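You operate a simulated robot arm through the tools that you are given. There is no shell and no other tool. Be economical: measure what you need, move in short steps, check, and stop when the job is done.

The job below is to be done with a simulated robot arm. You get a single attempt, and the scene is never put back.

## Task
Swap the white band extinguisher for the yellow band one and latch it in.
Fine: stand the old one on the oil hatch.
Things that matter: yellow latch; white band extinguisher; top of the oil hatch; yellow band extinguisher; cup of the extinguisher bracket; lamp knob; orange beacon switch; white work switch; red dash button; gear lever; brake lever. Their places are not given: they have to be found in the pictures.

The check looks at the end state, three seconds after you hand in, the way a careful person would. Anything else that was tipped, shoved, dropped, spilled or broken makes it a failure.

## Robot
A 6-joint arm with a two-finger parallel gripper, fixed in place. Base frame: the origin is at the foot of the arm, x ahead of it, y to its left, z up. Lengths are in m, angles in rad, forces in N, time in s.
With the tool pointing down near the work surface it reaches from about 0.18 to 0.84 m from the base axis. Its first joint turns from -2.897 to 2.897 rad. Payload 3.91 kg.
The TCP is the grasp point between the finger pads, 0.03 m short of the fingertips. In the tool frame z runs along the fingers and y along their closing line. The gripper opens to 0.11 m. The fingers are 0.02 m wide and 0.01 m thick; the gripper's body (0.048 by 0.112 m) begins 0.055 m behind the TCP.
Orientation is that of the tool frame in the base frame, as [roll, pitch, yaw] about the fixed x, y, z axes, in that order (R = Rz(yaw) Ry(pitch) Rx(roll)). With the fingers straight down and closing along the base's y, the tool's x points along the base's -x, its y along +y and its z along -z.

## Interface
- The arm moves only by the tool move_arm. Its argument "targets" is text: rows parted by semicolons, each of 7 numbers parted by spaces: the finger opening in m, from 0 to 0.11, then the shift along the tool's x, y, z in m, then the turn, a rotation vector about the tool's x, y, z in degrees. In form: fingers dx dy dz rx ry rz; .... A call has 1 to 10 rows; each row shifts and turns the commanded pose from where the row before left it, along the tool's axes as they then stand. Each row takes 0.2 s and may step no farther than 0.05 m and 0.15 rad from the row before; otherwise, or with a gripper value out of range, the whole call is refused. Where a pose cannot be reached the arm comes as near as it can. A force on the tool above 90 N (or 10 N above the force at the start of the call, whichever is more), or a blocked arm, ends the call early, and 0.2 s more pass. The fingers move at their own pace (about 0.108 m/s each) and stop on an object; they squeeze with about 41 N. The grip force told is the motor's: it shows also when the fingers shut on nothing. Time passes only in rows, and 0.2 s behind the last, so rows that do not move let the fingers close. The reply holds the time, the measured pose of the TCP, the force on the tool along the base axes, the opening and the grip force, in the units named above and with some noise.
- Cameras (640 x 400 px; columns grow to the right, rows downward): "scene" is fixed at [0.2184, -0.6484, 1.4658]; the picture's right is [0.92, -0.39, 0.00], its down [-0.19, -0.45, -0.87] and it looks along [0.34, 0.80, -0.49] (base axes); focal length 320 px, centre (320, 200). "wrist" rides on the gripper at [-0.036, 0, -0.057] in the tool frame; the picture's right is [0.00, -1.00, 0.00], its down [0.97, 0.00, -0.24] and it looks along [0.24, 0.00, 0.97] (tool axes); focal length 218 px, centre (320, 200).
- get_image(camera): a new picture of that camera. The clock stands still meanwhile.
- raise_lower(by): slides the trunk up (or, below 0, down) by that many m; the arm rides with it, the base frame stays. It gives what a move gives, with no picture.
- locate(camera, pixels): for up to 12 pixels [column, row] of the newest picture of that camera ("zoom" is the newest enlarged one), the place [x, y, z] in the base frame of the surface seen there, good to about 0.003 m. The clock stands still meanwhile.
- zoom(camera, box): a new picture of the part [left, top, right, bottom] of that camera's present view, enlarged. The clock stands still meanwhile.
- finish_job(): hands the job in; it is judged then, once.

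Keep the steps short. Do not move on a guess: measure, check each grasp and each placing, and mend mistakes. In all there are 80 turns and 46 pictures (those below and enlarged ones count). Leave the gripper open and the arm clear of the work at the hand-in unless told otherwise, and finish with a single line.

The tools are called after "Call:" by a JSON object that holds its "name" and its "arguments". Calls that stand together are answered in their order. move_arm: Moves the arm, as the interface text tells. Its arguments: {"type":"object","properties":{"targets":{"type":"string"}},"required":["targets"]} The other tools are called the same way: raise_lower (by) slides the trunk up or down; get_image (camera) takes a picture; locate (camera, pixels) gives the place of the surface under pixels of a picture; zoom (camera, box) takes an enlarged picture of a part of a camera's view; finish_job () hands the job in.

At the start:

```text
t: 0.0
ee_pos: [0.4298, 0.1194, 1.2653]
tcp_rot: [3.141, 0.0, -3.14]
ft_force: [-0.9, -0.2, 0.2]
finger_gap: 0.1104
finger_force: 0.0
trunk travel left (down, up): [-0.475, 0.065]
```

scene: 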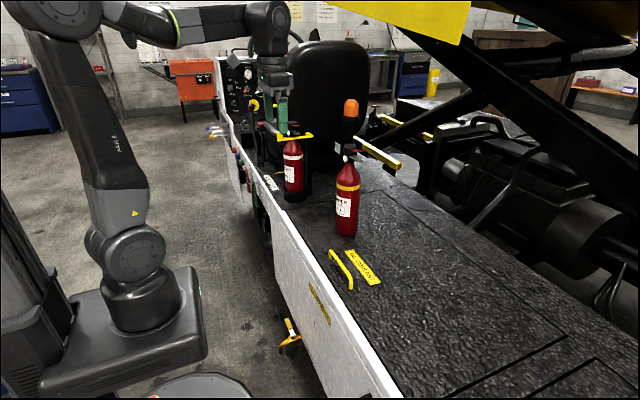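
wrist: 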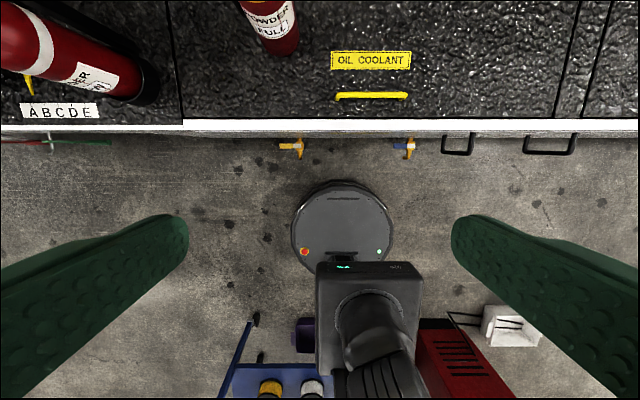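

I see the white-band extinguisher in its bracket near (293,165) and the yellow-band one standing near (347,200). I'll zoom in on both of them and the surroundings.

Call:
{"name": "zoom", "arguments": {"camera": "scene", "box": [220, 80, 420, 205]}}

Call:
{"name": "zoom", "arguments": {"camera": "scene", "box": [260, 120, 420, 320]}}

Call:
{"name": "get_image", "arguments": {"camera": "wrist"}}

```text
3.20 times, centred on (320, 142) of scene
```

zoom: 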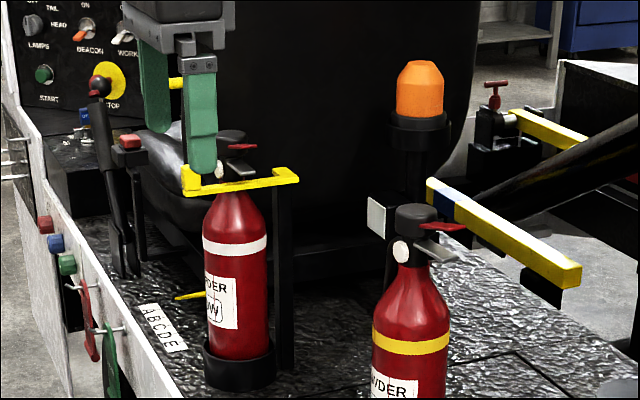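

```text
2.00 times, centred on (340, 220) of scene
```

zoom: 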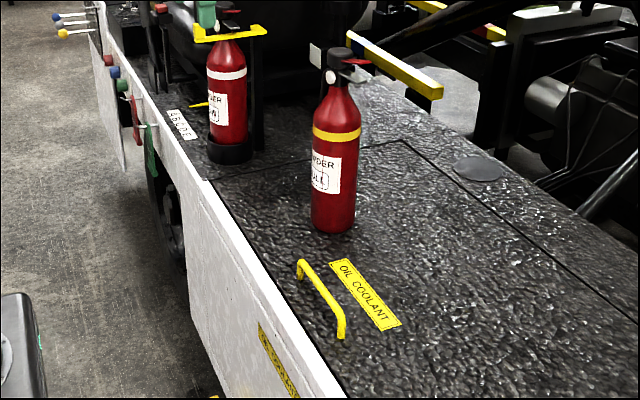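

```text
41 pictures are left
```

wrist: 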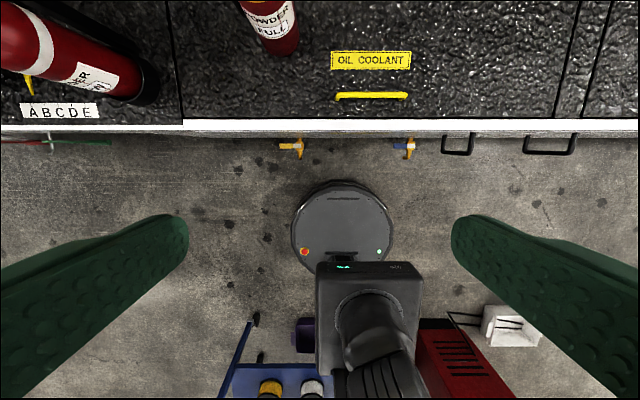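

I'll measure the key points in the last enlarged scene picture.

Call:
{"name": "locate", "arguments": {"camera": "zoom", "pixels": [[338, 52], [330, 78], [336, 133], [335, 215], [333, 231], [227, 75], [227, 130], [230, 155], [200, 38], [264, 31], [257, 120], [259, 150]]}}

Call:
{"name": "locate", "arguments": {"camera": "zoom", "pixels": [[365, 295], [300, 265], [342, 335], [403, 141], [480, 165], [215, 182], [345, 390], [400, 230], [430, 290], [355, 38], [435, 92], [208, 103]]}}

```text
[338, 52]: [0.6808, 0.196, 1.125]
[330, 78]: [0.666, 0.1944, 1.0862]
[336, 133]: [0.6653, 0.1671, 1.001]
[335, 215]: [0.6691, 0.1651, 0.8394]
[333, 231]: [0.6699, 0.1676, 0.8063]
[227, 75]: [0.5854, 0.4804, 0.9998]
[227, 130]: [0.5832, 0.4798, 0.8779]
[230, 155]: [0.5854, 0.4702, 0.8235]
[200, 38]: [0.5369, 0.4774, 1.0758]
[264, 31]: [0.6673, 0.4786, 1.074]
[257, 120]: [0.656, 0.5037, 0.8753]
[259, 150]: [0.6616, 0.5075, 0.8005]
```

```text
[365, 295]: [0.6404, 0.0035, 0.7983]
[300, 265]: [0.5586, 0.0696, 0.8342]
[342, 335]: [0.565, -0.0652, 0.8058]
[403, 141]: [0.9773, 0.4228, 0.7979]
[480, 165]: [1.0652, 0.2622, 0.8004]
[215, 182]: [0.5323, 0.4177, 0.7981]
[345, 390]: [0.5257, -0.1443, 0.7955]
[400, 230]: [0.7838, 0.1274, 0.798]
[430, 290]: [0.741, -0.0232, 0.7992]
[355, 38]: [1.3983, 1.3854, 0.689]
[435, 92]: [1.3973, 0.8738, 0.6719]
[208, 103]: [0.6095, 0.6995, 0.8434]
```

The white one sits at about (0.60, 0.515) in the bracket, the yellow one at about (0.683, 0.203). I need a better view of the latch. I'll move the hand high up toward y≈0.37, x≈0.50 and look down with the wrist camera.

Call:
{"name": "move_arm", "arguments": {"targets": "0.11 -0.015 0.04 -0.01 0 0 0; 0.11 -0.015 0.045 -0.01 0 0 0; 0.11 -0.015 0.045 -0.01 0 0 0; 0.11 -0.015 0.045 -0.01 0 0 0; 0.11 -0.01 0.045 0 0 0 0; 0.11 0 0.04 0 0 0 0"}}

Call:
{"name": "get_image", "arguments": {"camera": "wrist"}}

Call:
{"name": "zoom", "arguments": {"camera": "scene", "box": [220, 80, 420, 205]}}

```text
t: 1.4
ee_pos: [0.5007, 0.3793, 1.3054]
tcp_rot: [-3.14, -0.001, 3.141]
ft_force: [0.2, 0.1, -0.6]
finger_gap: 0.1099
finger_force: 0.1
trunk travel left (down, up): [-0.475, 0.065]
```

```text
40 pictures are left
```

wrist: 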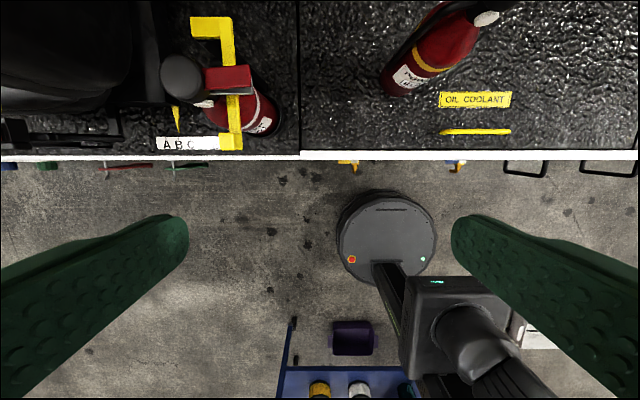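

```text
3.20 times, centred on (320, 142) of scene
```

zoom: 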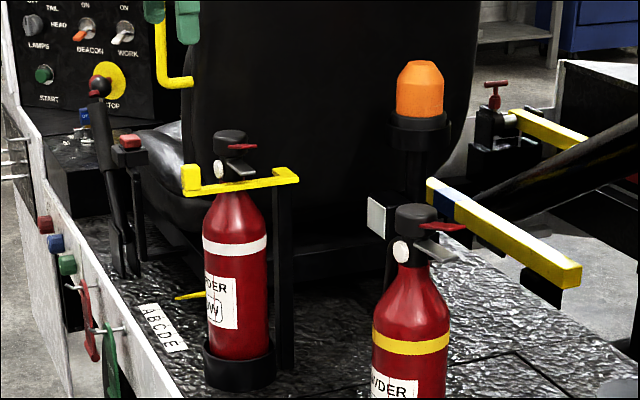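

I'll take a closer look at the latch from above and measure it.

Call:
{"name": "zoom", "arguments": {"camera": "wrist", "box": [140, 0, 300, 160]}}

Call:
{"name": "locate", "arguments": {"camera": "wrist", "pixels": [[197, 27], [225, 22], [230, 55], [234, 110], [223, 142], [237, 142], [180, 75], [230, 78], [205, 103], [240, 85], [175, 120], [160, 90]]}}

Call:
{"name": "locate", "arguments": {"camera": "zoom", "pixels": [[400, 30], [400, 110], [420, 250], [230, 137], [240, 147], [220, 170], [190, 180], [290, 175], [425, 80], [130, 140], [100, 85], [184, 82]]}}

```text
2.50 times, centred on (220, 80) of wrist
```

zoom: 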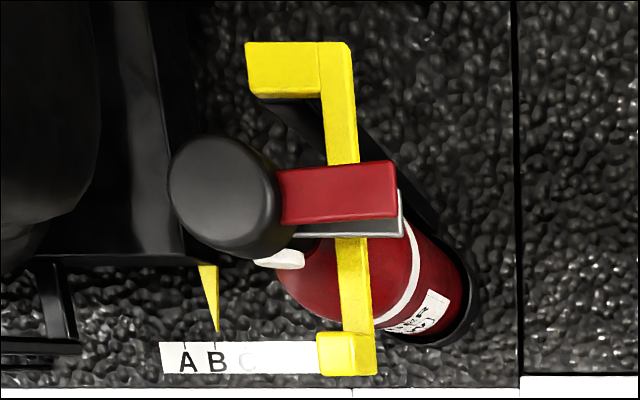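

```text
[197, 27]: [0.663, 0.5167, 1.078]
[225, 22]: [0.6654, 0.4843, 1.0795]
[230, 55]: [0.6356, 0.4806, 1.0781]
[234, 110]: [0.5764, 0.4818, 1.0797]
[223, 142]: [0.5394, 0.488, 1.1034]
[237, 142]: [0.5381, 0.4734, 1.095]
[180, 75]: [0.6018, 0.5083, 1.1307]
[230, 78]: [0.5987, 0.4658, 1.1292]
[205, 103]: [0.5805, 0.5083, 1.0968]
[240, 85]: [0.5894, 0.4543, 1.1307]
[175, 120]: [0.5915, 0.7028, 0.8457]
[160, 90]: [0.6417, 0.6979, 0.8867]
```

```text
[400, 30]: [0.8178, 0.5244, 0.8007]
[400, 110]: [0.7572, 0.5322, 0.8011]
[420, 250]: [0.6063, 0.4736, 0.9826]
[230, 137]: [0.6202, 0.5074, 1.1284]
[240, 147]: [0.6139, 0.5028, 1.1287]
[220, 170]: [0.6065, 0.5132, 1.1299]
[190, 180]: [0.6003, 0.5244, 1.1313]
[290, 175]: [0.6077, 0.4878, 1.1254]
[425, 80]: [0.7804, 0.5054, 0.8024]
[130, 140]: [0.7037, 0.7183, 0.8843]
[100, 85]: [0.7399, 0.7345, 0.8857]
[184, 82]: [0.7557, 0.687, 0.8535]
```

The latch is an L-shaped bar. It pivots at the post (≈0.663, 0.515) and ends in an upright tab at about (0.538, 0.48, 1.07–1.10). The red lever hangs over the bar, so it must swing outward toward −y. I'll move above the tab with the fingers part closed, then look.

Call:
{"name": "move_arm", "arguments": {"targets": "0.055 -0.012 0.034 0.025 0 0 0; 0.055 -0.012 0.034 0.025 0 0 0; 0.055 -0.013 0.034 0.025 0 0 0; 0.055 0 0 0.03 0 0 0; 0.055 0 0 0 0 0 0"}}

Call:
{"name": "get_image", "arguments": {"camera": "wrist"}}

Call:
{"name": "get_image", "arguments": {"camera": "scene"}}

```text
t: 2.6
ee_pos: [0.5369, 0.48, 1.1999]
tcp_rot: [-3.141, -0.001, 3.141]
ft_force: [0.7, 0.1, 0.0]
finger_gap: 0.055
finger_force: 0.1
trunk travel left (down, up): [-0.475, 0.065]
```

```text
37 pictures are left
```

wrist: 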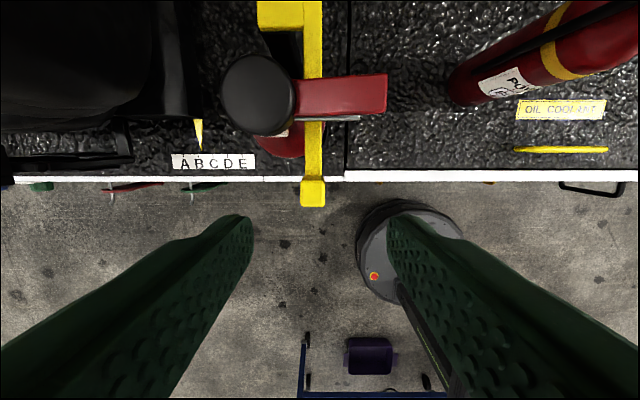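

```text
36 pictures are left
```

scene: 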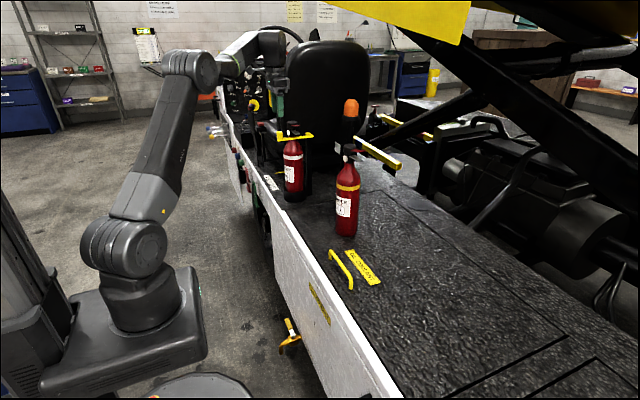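

Call:
{"name": "locate", "arguments": {"camera": "wrist", "pixels": [[304, 195], [322, 195], [312, 181], [312, 203], [255, 95], [340, 95], [280, 135], [312, 150], [290, 15], [318, 15], [200, 160], [275, 90]]}}

```text
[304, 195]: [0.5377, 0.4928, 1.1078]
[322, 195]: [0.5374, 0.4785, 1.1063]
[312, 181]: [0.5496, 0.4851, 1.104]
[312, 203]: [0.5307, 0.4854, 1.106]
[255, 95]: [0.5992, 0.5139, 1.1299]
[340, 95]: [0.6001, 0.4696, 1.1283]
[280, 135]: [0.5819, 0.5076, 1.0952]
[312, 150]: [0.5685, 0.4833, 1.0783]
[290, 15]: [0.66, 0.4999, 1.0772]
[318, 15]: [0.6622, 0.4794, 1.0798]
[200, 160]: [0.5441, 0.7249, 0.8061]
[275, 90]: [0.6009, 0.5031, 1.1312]
```

The tab centre is about (0.540, 0.486), it is 0.02 wide and its top is at z≈1.106. I'll straddle it with a finger on each side, tips at about 1.082.

Call:
{"name": "move_arm", "arguments": {"targets": "0.045 -0.003 0.006 0 0 0 0; 0.045 0 0 0.03 0 0 0; 0.045 0 0 0.03 0 0 0; 0.045 0 0 0.028 0 0 0; 0.035 0 0 0 0 0 0"}}

Call:
{"name": "zoom", "arguments": {"camera": "scene", "box": [240, 90, 340, 152]}}

```text
t: 3.8
ee_pos: [0.5392, 0.4856, 1.1118]
tcp_rot: [-3.141, 0.002, -3.141]
ft_force: [0.7, 0.4, 0.1]
finger_gap: 0.0351
finger_force: 0.1
trunk travel left (down, up): [-0.475, 0.065]
```

```text
6.40 times, centred on (290, 121) of scene
```

zoom: 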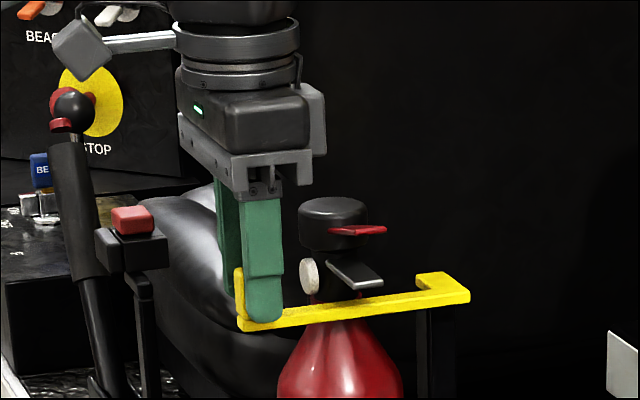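

The fingers straddle the tab cleanly. I'll now swing it outward (−y) along an arc about the post, first by 24°.

Call:
{"name": "move_arm", "arguments": {"targets": "0.035 -0.0052 -0.0168 0 0 0 -8; 0.035 -0.0052 -0.0168 0 0 0 -8; 0.035 -0.0052 -0.0168 0 0 0 -8"}}

Call:
{"name": "zoom", "arguments": {"camera": "scene", "box": [240, 90, 340, 152]}}

```text
t: 4.6
ee_pos: [0.563, 0.4377, 1.1144]
tcp_rot: [-3.141, 0.001, -2.721]
ft_force: [-0.1, -0.4, -0.4]
finger_gap: 0.0352
finger_force: 0.1
trunk travel left (down, up): [-0.475, 0.065]
```

```text
6.40 times, centred on (290, 121) of scene
```

zoom: 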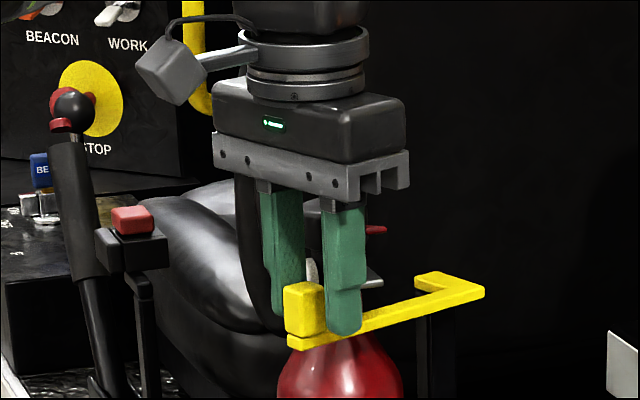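

The latch moves freely. The tab seems to sit a bit outboard of the fingers, so I'll measure where it is now to refine the pivot.

Call:
{"name": "locate", "arguments": {"camera": "zoom", "pixels": [[290, 310], [318, 305], [300, 287], [289, 342], [470, 292], [425, 278], [440, 285], [345, 330]]}}

Call:
{"name": "get_image", "arguments": {"camera": "wrist"}}

```text
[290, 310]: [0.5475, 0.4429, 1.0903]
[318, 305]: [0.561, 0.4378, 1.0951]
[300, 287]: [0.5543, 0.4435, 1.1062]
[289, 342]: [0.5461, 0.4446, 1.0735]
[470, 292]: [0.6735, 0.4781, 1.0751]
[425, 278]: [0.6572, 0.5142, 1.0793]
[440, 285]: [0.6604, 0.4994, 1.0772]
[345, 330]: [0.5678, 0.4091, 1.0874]
```

```text
33 pictures are left
```

wrist: 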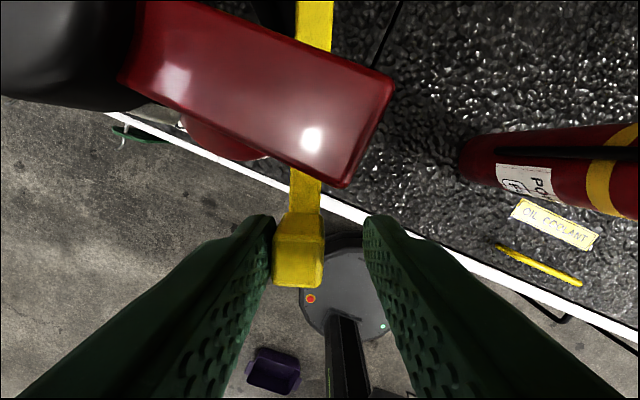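

The tab is held against the inner finger and aligned well. I'll keep swinging, 7 more steps to about 80°.

Call:
{"name": "move_arm", "arguments": {"targets": "0.035 -0.0052 -0.0168 0 0 0 -8; 0.035 -0.0052 -0.0168 0 0 0 -8; 0.035 -0.0052 -0.0168 0 0 0 -8; 0.035 -0.0052 -0.0168 0 0 0 -8; 0.035 -0.0052 -0.0168 0 0 0 -8; 0.035 -0.0052 -0.0168 0 0 0 -8; 0.035 -0.0052 -0.0168 0 0 0 -8"}}

Call:
{"name": "get_image", "arguments": {"camera": "wrist"}}

```text
t: 6.2
ee_pos: [0.6577, 0.3958, 1.114]
tcp_rot: [3.137, -0.003, -1.736]
ft_force: [-72.4, 15.7, -10.6]
finger_gap: 0.0716
finger_force: 37.0
trunk travel left (down, up): [-0.475, 0.065]
```

```text
32 pictures are left
```

wrist: 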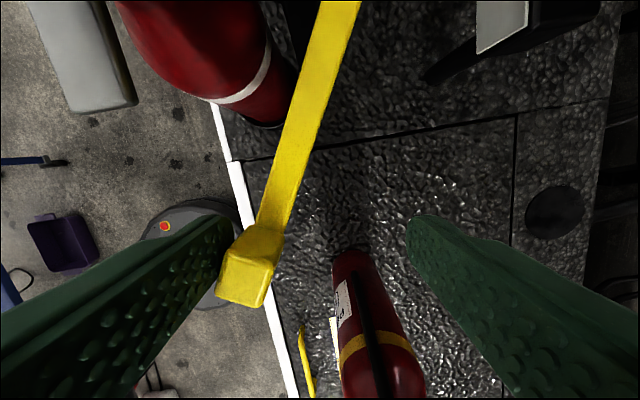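

The latch hit its stop at roughly 65° (72 N, fingers spread to 0.072). I'll back off along the arc and open the fingers to unload it.

Call:
{"name": "move_arm", "arguments": {"targets": "0.075 0.002 0.012 0 0 0 0; 0.075 0.002 0.012 0 0 0 0; 0.075 0 0 0 0 0 0"}}

Call:
{"name": "get_image", "arguments": {"camera": "wrist"}}

```text
t: 7.0
ee_pos: [0.6452, 0.3899, 1.1111]
tcp_rot: [-3.137, 0.001, -1.746]
ft_force: [0.0, 0.2, 0.2]
finger_gap: 0.0748
finger_force: 0.1
trunk travel left (down, up): [-0.475, 0.065]
```

```text
31 pictures are left
```

wrist: 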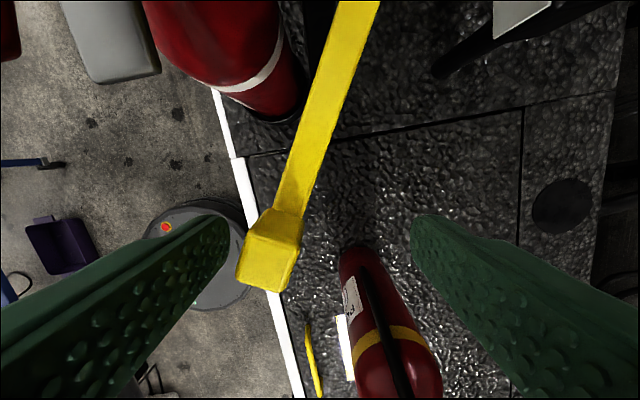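

The latch stays open with nothing pushing it. I'll measure the bar so I know how much room the extinguisher has.

Call:
{"name": "locate", "arguments": {"camera": "wrist", "pixels": [[272, 235], [285, 195], [320, 100], [345, 10], [375, 10], [268, 270], [300, 215], [250, 225]]}}

Call:
{"name": "zoom", "arguments": {"camera": "scene", "box": [240, 90, 360, 215]}}

```text
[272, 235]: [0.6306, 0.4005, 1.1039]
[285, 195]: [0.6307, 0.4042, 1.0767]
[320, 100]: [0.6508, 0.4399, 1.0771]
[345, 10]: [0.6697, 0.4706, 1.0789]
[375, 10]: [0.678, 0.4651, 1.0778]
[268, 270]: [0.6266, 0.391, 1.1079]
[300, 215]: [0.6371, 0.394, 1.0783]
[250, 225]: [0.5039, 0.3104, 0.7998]
```

```text
3.20 times, centred on (300, 152) of scene
```

zoom: 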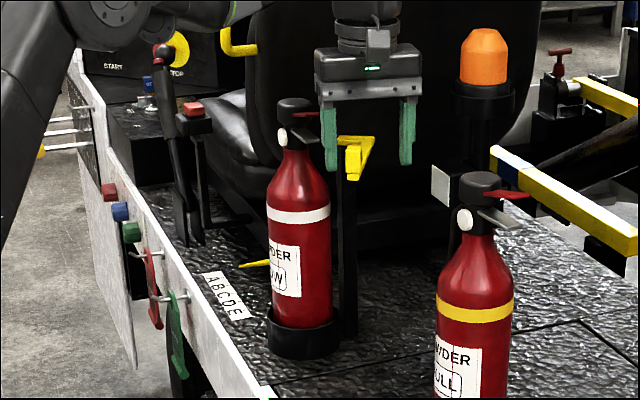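

The latch is at its open stop (~60°) and clear of the extinguisher. I'll measure the cup rim, and the gear and brake levers nearby.

Call:
{"name": "locate", "arguments": {"camera": "zoom", "pixels": [[303, 327], [300, 333], [300, 355], [268, 312], [272, 345], [336, 315], [348, 250], [255, 263], [195, 108], [163, 50], [202, 190], [180, 235]]}}

```text
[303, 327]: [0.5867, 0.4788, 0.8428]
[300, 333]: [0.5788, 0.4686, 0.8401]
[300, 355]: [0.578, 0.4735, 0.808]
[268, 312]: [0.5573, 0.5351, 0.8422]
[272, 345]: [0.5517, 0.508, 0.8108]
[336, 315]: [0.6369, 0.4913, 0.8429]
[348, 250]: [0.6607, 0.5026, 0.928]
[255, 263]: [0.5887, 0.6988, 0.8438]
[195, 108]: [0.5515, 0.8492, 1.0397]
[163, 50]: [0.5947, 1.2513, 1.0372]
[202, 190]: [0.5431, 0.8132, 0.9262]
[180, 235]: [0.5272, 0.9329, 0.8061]
```

The cup rim is at z≈0.842 and its inner radius is only slightly larger than the 0.04 body. The white one's centre is about (0.600, 0.517). I plan a horizontal side grasp along +x at z≈0.95. First I'll rise clear of the tab, move toward −x, and start unwinding the yaw.

Call:
{"name": "move_arm", "arguments": {"targets": "0.075 0 0 -0.048 0 0 0; 0.075 0 0 -0.048 0 0 0; 0.11 -0.004 0.046 0 0 0 0; 0.11 -0.004 0.046 0 0 0 0; 0.11 -0.004 0.046 0 0 0 0; 0.11 -0.004 0.046 0 0 0 0; 0.11 -0.004 0.046 0 0 0 8; 0.11 0 0 0 0 0 8; 0.11 0 0 0 0 0 8; 0.11 0 0 0 0 0 8"}}

Call:
{"name": "move_arm", "arguments": {"targets": "0.11 0 0 0 0 0 8; 0.11 0 0 0 0 0 8; 0.11 0 0 0 0 0 8; 0.11 0 0 0 0 0 8; 0.11 0 0 0 0 0 8; 0.11 0 0 0 0 0 8; 0.11 0 0 0 0 0 0"}}

```text
t: 9.2
ee_pos: [0.4233, 0.4496, 1.2096]
tcp_rot: [-3.141, 0.0, -2.306]
ft_force: [0.4, 0.3, 1.4]
finger_gap: 0.1099
finger_force: 0.1
trunk travel left (down, up): [-0.475, 0.065]
```

```text
t: 10.8
ee_pos: [0.4225, 0.449, 1.2076]
tcp_rot: [3.14, 0.0, 3.138]
ft_force: [0.4, -0.2, -0.2]
finger_gap: 0.1101
finger_force: 0.0
trunk travel left (down, up): [-0.475, 0.065]
```

Yaw is restored. Now I'll pitch the fingers from straight down to forward (+x) while drifting to y≈0.517.

Call:
{"name": "move_arm", "arguments": {"targets": "0.11 0 0.0068 0 0 -8.5 0; 0.11 0 0.0068 0 0 -8.5 0; 0.11 0 0.0068 0 0 -8.5 0; 0.11 0 0.0068 0 0 -8.5 0; 0.11 0 0.0068 0 0 -8.5 0; 0.11 0 0.0068 0 0 -8.5 0; 0.11 0 0.0068 0 0 -8.5 0; 0.11 0 0.0068 0 0 -8.5 0; 0.11 0 0.0068 0 0 -8.5 0; 0.11 0 0.0068 0 0 -8.5 0"}}

Call:
{"name": "move_arm", "arguments": {"targets": "0.11 0 0 0 0 -5 0; 0.11 0.04 0 0 0 0 0; 0.11 0.04 0 0 0 0 0; 0.11 0 0 0 0 0 0"}}

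Call:
{"name": "get_image", "arguments": {"camera": "scene"}}

Call:
{"name": "get_image", "arguments": {"camera": "wrist"}}

```text
t: 13.0
ee_pos: [0.4218, 0.5168, 1.2082]
tcp_rot: [-3.138, 1.486, -3.138]
ft_force: [0.2, 0.4, -0.4]
finger_gap: 0.1101
finger_force: 0.1
trunk travel left (down, up): [-0.475, 0.065]
```

```text
t: 14.0
ee_pos: [0.4213, 0.5181, 1.1281]
tcp_rot: [-0.08, 1.57, -0.079]
ft_force: [-0.1, 0.4, 0.6]
finger_gap: 0.1099
finger_force: 0.1
trunk travel left (down, up): [-0.475, 0.065]
```

```text
29 pictures are left
```

scene: 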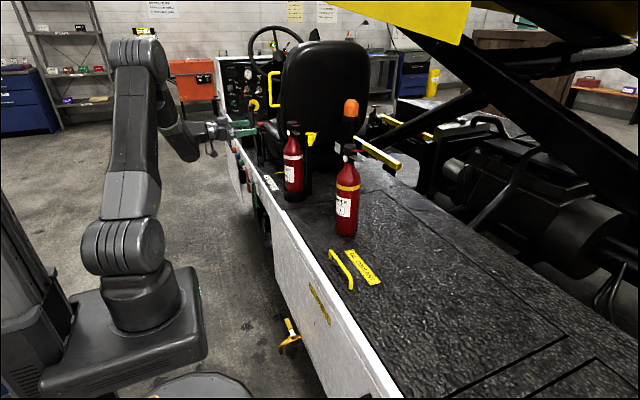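

```text
28 pictures are left
```

wrist: 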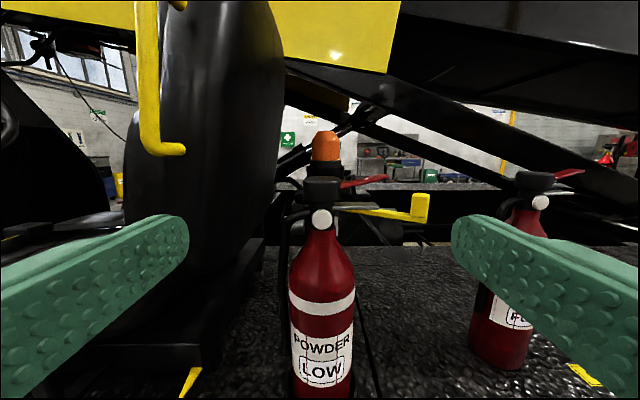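

The tool is horizontal and the white extinguisher is centred at column ~321. I'll check the clearance to the seat on its left, and the body itself.

Call:
{"name": "locate", "arguments": {"camera": "wrist", "pixels": [[321, 300], [321, 340], [300, 310], [343, 310], [322, 190], [265, 250], [225, 300], [215, 340], [250, 270], [285, 240], [512, 300], [190, 380]]}}

```text
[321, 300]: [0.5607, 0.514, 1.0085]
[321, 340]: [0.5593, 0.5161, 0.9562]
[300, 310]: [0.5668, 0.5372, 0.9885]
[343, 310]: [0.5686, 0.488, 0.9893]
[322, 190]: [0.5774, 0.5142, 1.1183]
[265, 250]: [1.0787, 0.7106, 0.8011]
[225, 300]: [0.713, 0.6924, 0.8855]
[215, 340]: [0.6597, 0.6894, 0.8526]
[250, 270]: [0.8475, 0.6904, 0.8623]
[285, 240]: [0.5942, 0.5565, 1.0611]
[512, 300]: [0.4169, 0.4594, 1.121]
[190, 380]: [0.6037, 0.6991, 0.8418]
```

There's a dark hose-like line beside the neck on the left. I'll zoom in to be sure the finger won't hit it.

Call:
{"name": "zoom", "arguments": {"camera": "wrist", "box": [240, 160, 400, 400]}}

```text
1.67 times, centred on (320, 280) of wrist
```

zoom: 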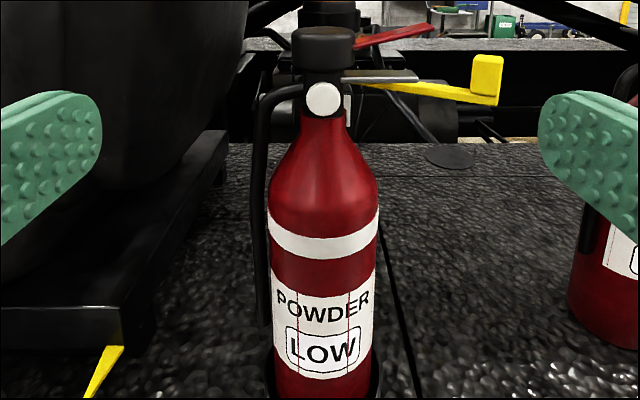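

A hose runs down the left (+y) side. I'll measure its lower end and how far it stands off the body.

Call:
{"name": "locate", "arguments": {"camera": "zoom", "pixels": [[263, 322], [262, 310], [259, 250], [256, 180], [262, 120], [285, 92], [380, 360], [330, 385], [330, 350], [330, 245]]}}

Call:
{"name": "zoom", "arguments": {"camera": "scene", "box": [310, 130, 390, 250]}}

```text
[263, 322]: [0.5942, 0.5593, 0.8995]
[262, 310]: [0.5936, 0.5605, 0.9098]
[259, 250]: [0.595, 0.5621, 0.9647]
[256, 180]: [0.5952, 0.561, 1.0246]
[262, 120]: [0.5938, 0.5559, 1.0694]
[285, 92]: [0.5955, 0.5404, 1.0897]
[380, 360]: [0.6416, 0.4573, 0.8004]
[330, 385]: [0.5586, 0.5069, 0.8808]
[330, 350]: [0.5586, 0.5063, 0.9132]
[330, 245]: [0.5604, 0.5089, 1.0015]
```

```text
3.33 times, centred on (350, 190) of scene
```

zoom: 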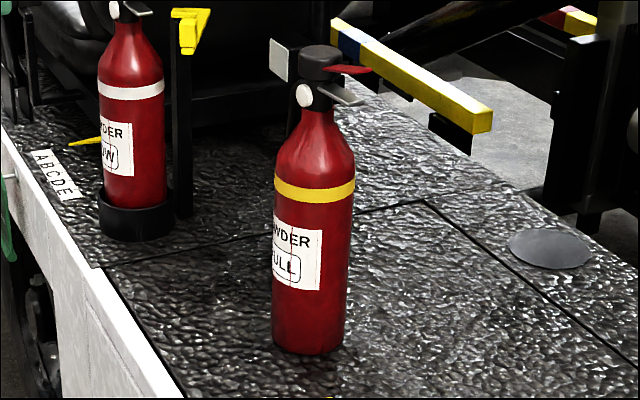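

The hose covers z 0.90–1.09 at the +y side and the post stands at +x. An approach at 48° yaw keeps both fingers clear of hose and post, with the TCP stopping 12 mm short of the axis. The yellow one appears to be turned the same way. I'll lower to z≈0.96, move to the pre-grasp point (0.512, 0.419), and turn.

Call:
{"name": "move_arm", "arguments": {"targets": "0.098 0.042 0 0 0 0 0; 0.098 0.042 0 0 0 0 0; 0.098 0.042 -0.01 0 0 0 0; 0.098 0.042 -0.03 0 0 0 0; 0.098 0 -0.03 0.02 -8 0 0; 0.098 0 0 0 -8 0 0; 0.098 0 0 0 -8 0 0; 0.098 0 0 0 -8 0 0; 0.098 0 0 0 -8 0 0; 0.098 0 0 0 -8 0 0"}}

```text
refused: row 4 steps farther than a row can; nothing moved
```

Call:
{"name": "move_arm", "arguments": {"targets": "0.098 0.042 0 0 0 0 0; 0.098 0.042 0 0 0 0 0; 0.098 0.042 -0.02 0 0 0 0; 0.098 0.042 -0.02 0 0 0 0; 0.098 0 -0.03 0.02 -8 0 0; 0.098 0 0 0 -8 0 0; 0.098 0 0 0 -8 0 0; 0.098 0 0 0 -8 0 0; 0.098 0 0 0 -8 0 0; 0.098 0 0 0 -8 0 0"}}

Call:
{"name": "get_image", "arguments": {"camera": "wrist"}}

```text
t: 16.2
ee_pos: [0.4455, 0.4861, 0.9865]
tcp_rot: [-1.691, 1.533, -1.069]
ft_force: [-0.3, -0.5, 0.1]
finger_gap: 0.098
finger_force: 0.0
out of reach, approached as far as the arm can: row 7, 8, 9, 10
trunk travel left (down, up): [-0.475, 0.065]
```

```text
25 pictures are left
```

wrist: 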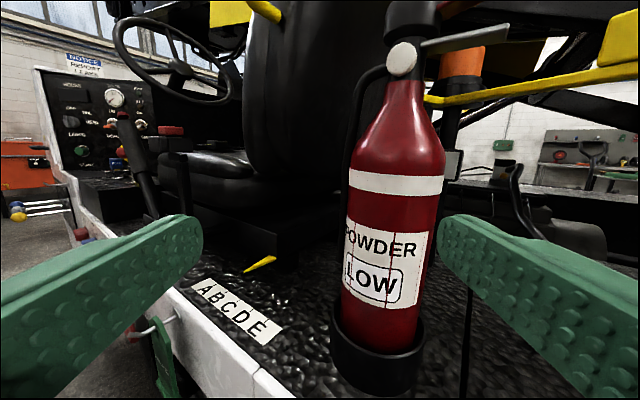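

I see the pose drifted: it can't be reached with the elbow folded so tightly. Lowering the trunk should open the elbow. I'll lift the hand by 0.22 m first, then lower the trunk by the same amount.

Call:
{"name": "move_arm", "arguments": {"targets": "0.098 -0.045 0 0 0 0 0; 0.098 -0.045 0 0 0 0 0; 0.098 -0.045 0 0 0 0 0; 0.098 -0.045 0 0 0 0 0; 0.098 -0.045 0 0 0 0 0; 0.098 0 0 0 0 0 0"}}

```text
t: 17.6
ee_pos: [0.4425, 0.4922, 1.2139]
tcp_rot: [-1.698, 1.533, -1.078]
ft_force: [-0.3, 0.2, 0.8]
finger_gap: 0.0981
finger_force: 0.1
trunk travel left (down, up): [-0.475, 0.065]
```

Clear. Now I'll lower the trunk 0.22 m, which brings the hand to about z 0.99, where it was already clear.

Call:
{"name": "raise_lower", "arguments": {"by": -0.22}}

Call:
{"name": "get_image", "arguments": {"camera": "scene"}}

```text
t: 19.9
ee_pos: [0.4427, 0.4924, 0.9926]
tcp_rot: [-1.693, 1.533, -1.072]
ft_force: [0.0, -0.6, 0.5]
finger_gap: 0.0979
finger_force: 0.1
trunk travel left (down, up): [-0.255, 0.285]
```

```text
24 pictures are left
```

scene: 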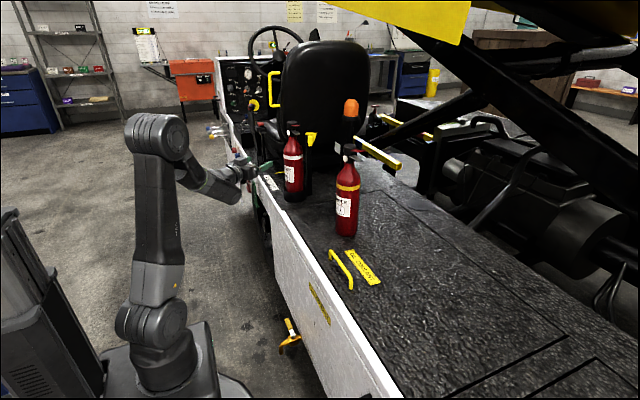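

The elbow is more open now. I'll head for the pre-grasp point (0.512, 0.419, 0.96), correct the small roll, and finish turning to 48°.

Call:
{"name": "move_arm", "arguments": {"targets": "0.098 0.0122 -0.033 0.0046 0 0 0; 0.098 0.0122 -0.033 0.0046 0 0 0; 0.098 0.0122 -0.033 0.0046 0 0 0; 0.098 0 0 0 -6.2 0 1.05; 0.098 0 0 0 -6.2 0 1.05; 0.098 0 0 0 0 0 0"}}

Call:
{"name": "get_image", "arguments": {"camera": "wrist"}}

```text
t: 21.3
ee_pos: [0.4811, 0.4556, 0.9727]
tcp_rot: [-1.826, 1.53, -1.231]
ft_force: [0.1, 0.6, 0.2]
finger_gap: 0.0982
finger_force: 0.1
out of reach, approached as far as the arm can: row 2, 3, 4, 5
trunk travel left (down, up): [-0.255, 0.285]
```

```text
23 pictures are left
```

wrist: 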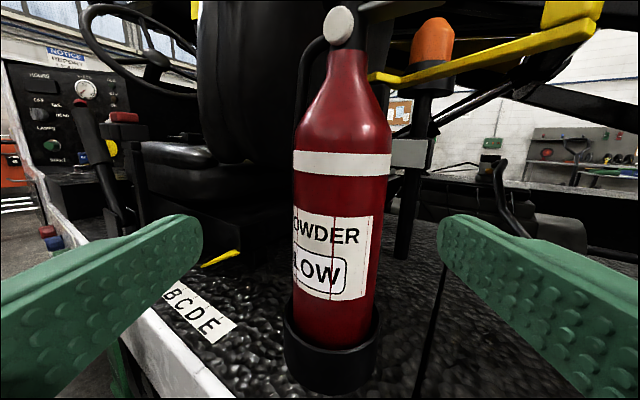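

It hits the same barrier again: the wrist seems to be on the wrong branch for pointing along the arm's own plane. It should work if I pitch down first, lower the trunk further, and approach with the fingers tilted about 30° below horizontal. First I'll go up and pitch down 60°.

Call:
{"name": "move_arm", "arguments": {"targets": "0.098 -0.045 0 -0.01 0 0 0; 0.098 -0.045 0 -0.01 0 0 0; 0.098 -0.045 0 0 0 0 0; 0.098 -0.045 0 0 0 0 0; 0.098 -0.045 0 0 0 0 0; 0.098 0 0 0 0 8.5 0; 0.098 0 0 0 0 8.5 0; 0.098 0 0 0 0 8.5 0; 0.098 0 0 0 0 8.5 0; 0.098 0 0 0 0 8.5 0"}}

Call:
{"name": "move_arm", "arguments": {"targets": "0.098 0 0 0 0 8.5 0; 0.098 0 0 0 0 8.5 0; 0.098 0 0 0 0 0 0"}}

```text
t: 23.5
ee_pos: [0.4636, 0.4541, 1.1948]
tcp_rot: [-3.087, 0.815, -2.502]
ft_force: [0.1, 0.8, 0.1]
finger_gap: 0.0981
finger_force: 0.1
trunk travel left (down, up): [-0.255, 0.285]
```

```text
t: 24.3
ee_pos: [0.4624, 0.4529, 1.1964]
tcp_rot: [-3.099, 0.521, -2.521]
ft_force: [0.3, 0.2, -0.7]
finger_gap: 0.0978
finger_force: 0.2
trunk travel left (down, up): [-0.255, 0.285]
```

Pitched down. Now I'll turn to the 48° heading while removing the small roll, then lower the trunk 0.24 m.

Call:
{"name": "move_arm", "arguments": {"targets": "0.098 0 0 0 -4.3 0 -5.4; 0.098 0 0 0 -4.3 0 -5.4; 0.098 0 0 0 0 0 0"}}

Call:
{"name": "raise_lower", "arguments": {"by": -0.22}}

```text
t: 25.1
ee_pos: [0.4613, 0.4524, 1.1967]
tcp_rot: [-3.14, 0.516, -2.304]
ft_force: [0.1, -0.3, -0.4]
finger_gap: 0.0982
finger_force: 0.1
trunk travel left (down, up): [-0.255, 0.285]
```

```text
t: 27.5
ee_pos: [0.4631, 0.4531, 0.9781]
tcp_rot: [-3.138, 0.516, -2.305]
ft_force: [-1.0, 0.1, 0.4]
finger_gap: 0.0979
finger_force: 0.1
trunk travel left (down, up): [-0.035, 0.505]
```

Heading is 48°. Now I'll raise the fingers to 30° below horizontal and move to the pre-grasp point (0.528, 0.437, 1.017).

Call:
{"name": "move_arm", "arguments": {"targets": "0.098 0 0 0 0 -7.6 0; 0.098 0 0 0 0 -7.6 0; 0.098 0 0 0 0 -7.6 0; 0.098 0 0 0 0 -7.6 0; 0.098 -0.025 -0.0295 0.004 0 0 0; 0.098 -0.025 -0.0295 0.004 0 0 0; 0.098 0 0 0 0 0 0"}}

Call:
{"name": "get_image", "arguments": {"camera": "wrist"}}

```text
t: 29.1
ee_pos: [0.5285, 0.4376, 1.0201]
tcp_rot: [-3.14, 1.049, -2.302]
ft_force: [-0.5, -0.9, -0.2]
finger_gap: 0.098
finger_force: 0.2
trunk travel left (down, up): [-0.035, 0.505]
```

```text
22 pictures are left
```

wrist: 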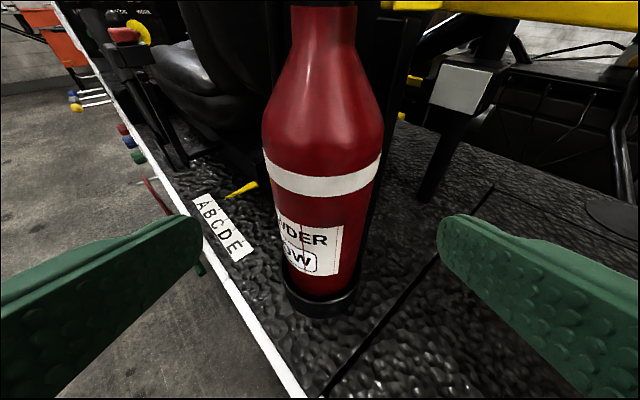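

The arm reached this pose, and the white body is centred at column ~322. I'll confirm its surface points before moving in.

Call:
{"name": "locate", "arguments": {"camera": "wrist", "pixels": [[322, 205], [275, 175], [370, 175], [322, 120], [300, 180], [345, 180], [320, 265]]}}

```text
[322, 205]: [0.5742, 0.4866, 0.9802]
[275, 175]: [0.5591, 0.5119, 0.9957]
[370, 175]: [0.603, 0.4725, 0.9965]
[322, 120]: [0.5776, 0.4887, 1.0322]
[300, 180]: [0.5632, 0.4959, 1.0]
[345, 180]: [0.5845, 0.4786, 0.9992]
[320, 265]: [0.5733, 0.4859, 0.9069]
```

The centre is (0.600, 0.516), as planned. Moving in 0.11 m along the tool.

Call:
{"name": "move_arm", "arguments": {"targets": "0.098 0 0 0.028 0 0 0; 0.098 0 0 0.028 0 0 0; 0.098 0 0 0.028 0 0 0; 0.098 0 0 0.026 0 0 0; 0.098 0 0 0 0 0 0"}}

Call:
{"name": "get_image", "arguments": {"camera": "wrist"}}

Call:
{"name": "zoom", "arguments": {"camera": "scene", "box": [240, 110, 360, 215]}}

```text
t: 30.3
ee_pos: [0.5943, 0.5082, 0.9611]
tcp_rot: [-3.139, 1.048, -2.303]
ft_force: [-0.1, 0.4, 0.0]
finger_gap: 0.0982
finger_force: 0.1
trunk travel left (down, up): [-0.035, 0.505]
```

```text
21 pictures are left
```

wrist: 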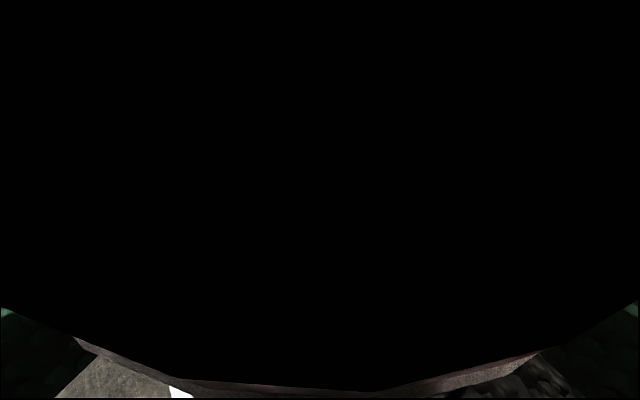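

```text
3.81 times, centred on (300, 162) of scene
```

zoom: 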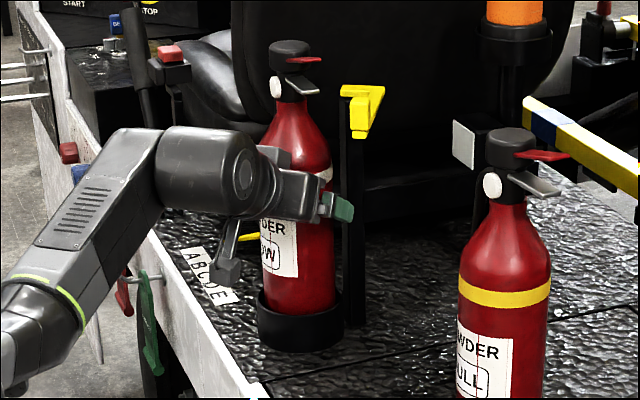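

The fingers straddle the body at mid height with no contact force. The wrist camera is right up against the body, so its view is black. Now I'll close.

Call:
{"name": "move_arm", "arguments": {"targets": "0.085 0 0 0 0 0 0; 0.07 0 0 0 0 0 0; 0.07 0 0 0 0 0 0; 0.07 0 0 0 0 0 0"}}

```text
t: 31.3
ee_pos: [0.5939, 0.5075, 0.9607]
tcp_rot: [-3.139, 1.048, -2.304]
ft_force: [0.6, 0.0, -0.3]
finger_gap: 0.079
finger_force: 41.0
trunk travel left (down, up): [-0.035, 0.505]
```

It's gripped at 0.079 with full force. I'll lift slowly straight up, starting with 2 cm.

Call:
{"name": "move_arm", "arguments": {"targets": "0.06 -0.00866 0 -0.005 0 0 0; 0.06 -0.00866 0 -0.005 0 0 0; 0.06 0 0 0 0 0 0"}}

Call:
{"name": "zoom", "arguments": {"camera": "scene", "box": [240, 110, 360, 215]}}

```text
t: 32.1
ee_pos: [0.5933, 0.5077, 0.98]
tcp_rot: [-3.137, 1.046, -2.303]
ft_force: [0.2, 0.2, -9.6]
finger_gap: 0.0789
finger_force: 40.9
trunk travel left (down, up): [-0.035, 0.505]
```

```text
3.81 times, centred on (300, 162) of scene
```

zoom: 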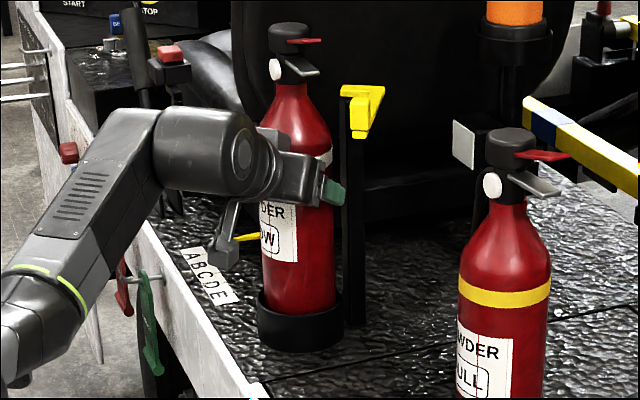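

It's rising upright; weight is about 10 N. I'll lift 6 cm more to clear the cup rim, then draw it back toward −x.

Call:
{"name": "move_arm", "arguments": {"targets": "0.06 -0.0217 0 -0.0125 0 0 0; 0.06 -0.0217 0 -0.0125 0 0 0; 0.06 -0.013 0 -0.0075 0 0 0; 0.06 0.0101 0.0223 -0.0174 0 0 0; 0.06 0.0101 0.0223 -0.0174 0 0 0; 0.06 0 0 0 0 0 0"}}

Call:
{"name": "zoom", "arguments": {"camera": "scene", "box": [220, 90, 380, 240]}}

```text
t: 33.5
ee_pos: [0.5326, 0.5081, 1.0437]
tcp_rot: [-3.14, 1.046, -2.304]
ft_force: [0.1, -0.4, -10.2]
finger_gap: 0.0789
finger_force: 41.0
trunk travel left (down, up): [-0.035, 0.505]
```

```text
2.67 times, centred on (300, 165) of scene
```

zoom: 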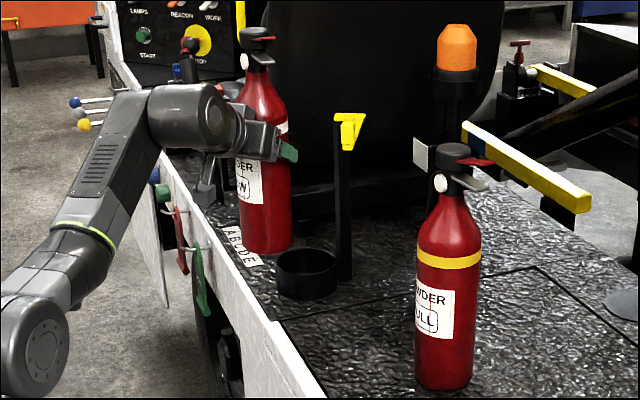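

It's out cleanly. The cup is empty and visible, so I'll measure its rim now.

Call:
{"name": "locate", "arguments": {"camera": "zoom", "pixels": [[277, 262], [336, 262], [305, 274], [305, 248], [305, 266], [320, 260], [275, 290], [305, 299], [340, 200], [351, 200], [335, 262], [280, 256]]}}

```text
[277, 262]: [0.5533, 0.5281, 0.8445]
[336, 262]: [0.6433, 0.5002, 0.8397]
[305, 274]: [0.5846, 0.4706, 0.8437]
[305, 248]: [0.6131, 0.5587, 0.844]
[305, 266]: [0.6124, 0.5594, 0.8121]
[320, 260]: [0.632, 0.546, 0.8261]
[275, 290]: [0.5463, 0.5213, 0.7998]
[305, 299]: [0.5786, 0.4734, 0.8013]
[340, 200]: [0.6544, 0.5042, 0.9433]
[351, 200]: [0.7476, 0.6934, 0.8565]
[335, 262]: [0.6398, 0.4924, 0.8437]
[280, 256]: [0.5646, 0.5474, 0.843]
```

The cup centre is about (0.599, 0.515), matching. Now I'll carry the white one toward −y along x≈0.54, clear of the yellow one.

Call:
{"name": "move_arm", "arguments": {"targets": "0.06 0.013 -0.0234 -0.0225 0 0 0; 0.06 0.013 -0.0234 -0.0225 0 0 0; 0.06 0.013 -0.0234 -0.0225 0 0 0; 0.06 0.013 -0.0234 -0.0225 0 0 0; 0.06 0.013 -0.0234 -0.0225 0 0 0; 0.06 0.013 -0.0234 -0.0225 0 0 0; 0.06 0.013 -0.0234 -0.0225 0 0 0; 0.06 0.013 -0.0234 -0.0225 0 0 0; 0.06 0 0 0 0 0 0"}}

```text
t: 35.5
ee_pos: [0.5325, 0.2272, 1.0472]
tcp_rot: [-3.138, 1.047, -2.304]
ft_force: [0.4, -0.1, -10.4]
finger_gap: 0.0788
finger_force: 41.6
trunk travel left (down, up): [-0.035, 0.505]
```

Call:
{"name": "move_arm", "arguments": {"targets": "0.06 0.013 -0.0234 -0.0225 0 0 0; 0.06 0.013 -0.0234 -0.0225 0 0 0; 0.06 0.013 -0.0234 -0.0225 0 0 0; 0.06 0.013 -0.0234 -0.0225 0 0 0; 0.06 0.013 -0.0234 -0.0225 0 0 0; 0.06 0.013 -0.0234 -0.0225 0 0 0; 0.06 0.013 -0.0234 -0.0225 0 0 0; 0.06 0.013 -0.0234 -0.0225 0 0 0; 0.06 0 0 0 0 0 0"}}

Call:
{"name": "get_image", "arguments": {"camera": "scene"}}

```text
t: 37.5
ee_pos: [0.5288, -0.0547, 1.0449]
tcp_rot: [-3.139, 1.047, -2.305]
ft_force: [-0.6, 0.0, -9.9]
finger_gap: 0.0789
finger_force: 41.5
trunk travel left (down, up): [-0.035, 0.505]
```

```text
17 pictures are left
```

scene: 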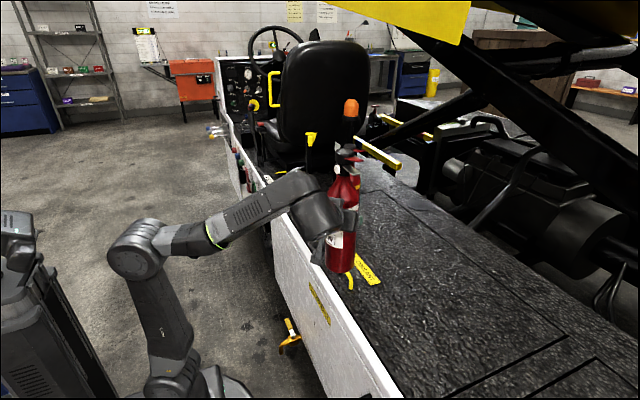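

Still upright and clear. I'll move +x by 0.18 so it ends up over (0.717, −0.046), behind the label, then lower it most of the way.

Call:
{"name": "move_arm", "arguments": {"targets": "0.06 -0.0121 -0.0267 0.0208 0 0 0; 0.06 -0.0121 -0.0267 0.0208 0 0 0; 0.06 -0.0121 -0.0267 0.0208 0 0 0; 0.06 -0.0121 -0.0267 0.0208 0 0 0; 0.06 -0.0121 -0.0267 0.0208 0 0 0; 0.06 0.0217 0 0.0125 0 0 0; 0.06 0.0217 0 0.0125 0 0 0; 0.06 0.013 0 0.0075 0 0 0; 0.06 0 0 0 0 0 0"}}

Call:
{"name": "zoom", "arguments": {"camera": "scene", "box": [300, 130, 460, 330]}}

```text
t: 39.5
ee_pos: [0.7129, -0.0532, 0.9802]
tcp_rot: [-3.137, 1.047, -2.305]
ft_force: [0.6, 1.0, -10.3]
finger_gap: 0.0791
finger_force: 41.1
trunk travel left (down, up): [-0.035, 0.505]
```

```text
2.00 times, centred on (380, 230) of scene
```

zoom: 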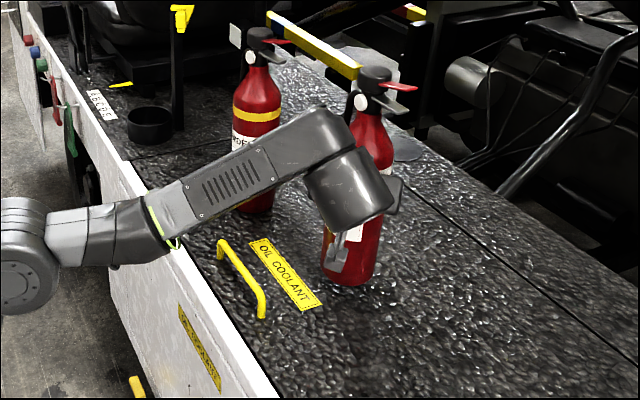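

It's hovering about 2 cm above the hatch. I'll lower it in small steps and watch for the load to come off.

Call:
{"name": "move_arm", "arguments": {"targets": "0.06 0.00433 0 0.0025 0 0 0; 0.06 0.00433 0 0.0025 0 0 0; 0.06 0.00433 0 0.0025 0 0 0; 0.06 0.0026 0 0.0015 0 0 0; 0.06 0 0 0 0 0 0"}}

```text
t: 40.7
ee_pos: [0.7113, -0.0524, 0.9621]
tcp_rot: [-3.141, 1.046, -2.306]
ft_force: [0.0, 0.4, -9.2]
finger_gap: 0.0788
finger_force: 41.3
trunk travel left (down, up): [-0.035, 0.505]
```

Call:
{"name": "move_arm", "arguments": {"targets": "0.06 0.0017 0 0.001 0 0 0; 0.06 0.0017 0 0.001 0 0 0; 0.06 0 0 0 0 0 0"}}

```text
t: 41.5
ee_pos: [0.7119, -0.0531, 0.9588]
tcp_rot: [-3.141, 1.046, -2.306]
ft_force: [0.1, 0.5, -9.9]
finger_gap: 0.0788
finger_force: 41.6
trunk travel left (down, up): [-0.035, 0.505]
```

Call:
{"name": "move_arm", "arguments": {"targets": "0.06 0.0017 0 0.001 0 0 0; 0.06 0.0017 0 0.001 0 0 0; 0.06 0 0 0 0 0 0"}}

```text
t: 42.3
ee_pos: [0.7114, -0.0522, 0.9579]
tcp_rot: [-3.132, 1.052, -2.299]
ft_force: [4.0, 1.8, 2.3]
finger_gap: 0.079
finger_force: 40.2
trunk travel left (down, up): [-0.035, 0.505]
```

Touchdown: the load went from −10 to +2 N at z≈0.958. I'll ease up 1 mm, open the fingers, and check.

Call:
{"name": "move_arm", "arguments": {"targets": "0.06 -0.0013 0 -0.0008 0 0 0; 0.082 0 0 0 0 0 0; 0.09 0 0 0 0 0 0; 0.098 0 0 0 0 0 0; 0.098 0 0 0 0 0 0"}}

Call:
{"name": "zoom", "arguments": {"camera": "scene", "box": [300, 130, 460, 330]}}

```text
t: 43.5
ee_pos: [0.7107, -0.0534, 0.9577]
tcp_rot: [-3.138, 1.046, -2.302]
ft_force: [0.6, 0.9, 0.7]
finger_gap: 0.0978
finger_force: 0.0
trunk travel left (down, up): [-0.035, 0.505]
```

```text
2.00 times, centred on (380, 230) of scene
```

zoom: 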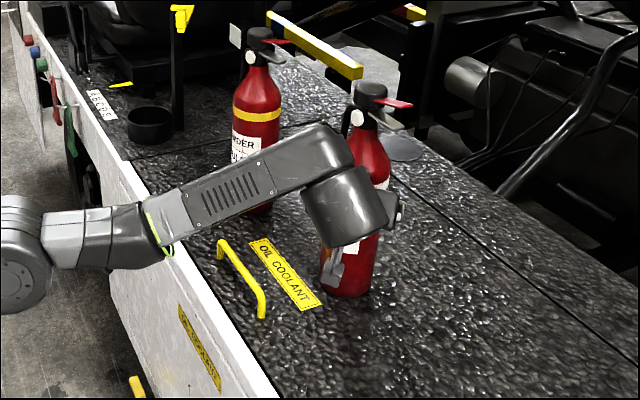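

The white one stands upright, released. I'll back out along the tool axis, then step to −x.

Call:
{"name": "move_arm", "arguments": {"targets": "0.098 0 0 -0.02 0 0 0; 0.098 0 0 -0.033 0 0 0; 0.098 0 0 -0.033 0 0 0; 0.098 0 0 -0.034 0 0 0; 0.098 0.0134 0.0297 -0.0232 0 0 0; 0.098 0.0134 0.0297 -0.0232 0 0 0; 0.098 0 0 0 0 0 0"}}

Call:
{"name": "get_image", "arguments": {"camera": "wrist"}}

```text
t: 45.1
ee_pos: [0.5593, -0.1292, 1.0187]
tcp_rot: [-3.138, 1.049, -2.303]
ft_force: [0.6, -0.7, 0.4]
finger_gap: 0.0981
finger_force: 0.1
trunk travel left (down, up): [-0.035, 0.505]
```

```text
14 pictures are left
```

wrist: 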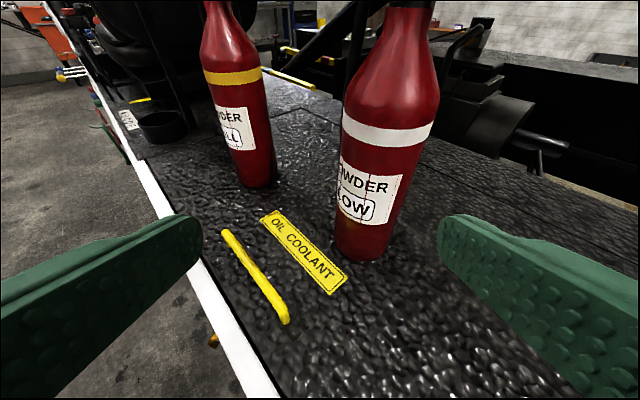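

The white one stands well on the hatch behind the label. Next: move to the pre-grasp point for the yellow one, (0.613, 0.123, 1.015).

Call:
{"name": "move_arm", "arguments": {"targets": "0.098 -0.0156 0.0281 0.027 0 0 0; 0.098 -0.0156 0.0281 0.027 0 0 0; 0.098 -0.0156 0.0281 0.027 0 0 0; 0.098 -0.0156 0.0281 0.027 0 0 0; 0.098 -0.0156 0.0281 0.027 0 0 0; 0.098 -0.0156 0.0281 0.027 0 0 0; 0.098 -0.009 -0.02 0.0156 0 0 0; 0.098 -0.009 -0.02 0.0156 0 0 0; 0.098 0 0 0 0 0 0"}}

Call:
{"name": "get_image", "arguments": {"camera": "wrist"}}

Call:
{"name": "locate", "arguments": {"camera": "wrist", "pixels": [[322, 205], [275, 175], [370, 175], [322, 120], [300, 180], [345, 180], [320, 265]]}}

```text
t: 47.1
ee_pos: [0.6132, 0.122, 1.0152]
tcp_rot: [-3.138, 1.049, -2.305]
ft_force: [0.1, 0.2, -0.2]
finger_gap: 0.0981
finger_force: 0.1
trunk travel left (down, up): [-0.035, 0.505]
```

```text
13 pictures are left
```

wrist: 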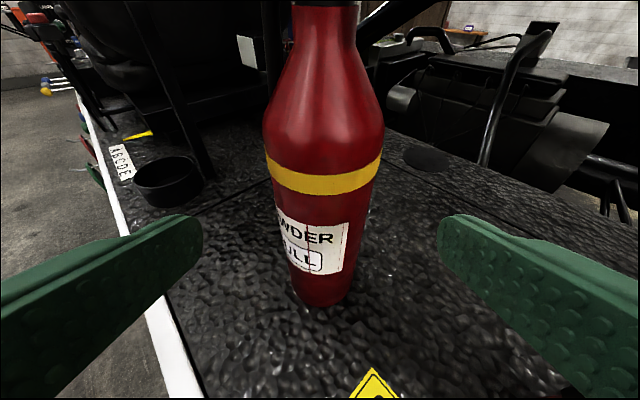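

```text
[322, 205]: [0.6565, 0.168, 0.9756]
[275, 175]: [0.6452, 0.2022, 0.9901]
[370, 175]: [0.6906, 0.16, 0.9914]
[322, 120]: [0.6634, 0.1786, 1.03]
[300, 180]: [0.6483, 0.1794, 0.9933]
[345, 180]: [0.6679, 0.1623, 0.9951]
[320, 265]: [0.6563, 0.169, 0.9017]
```

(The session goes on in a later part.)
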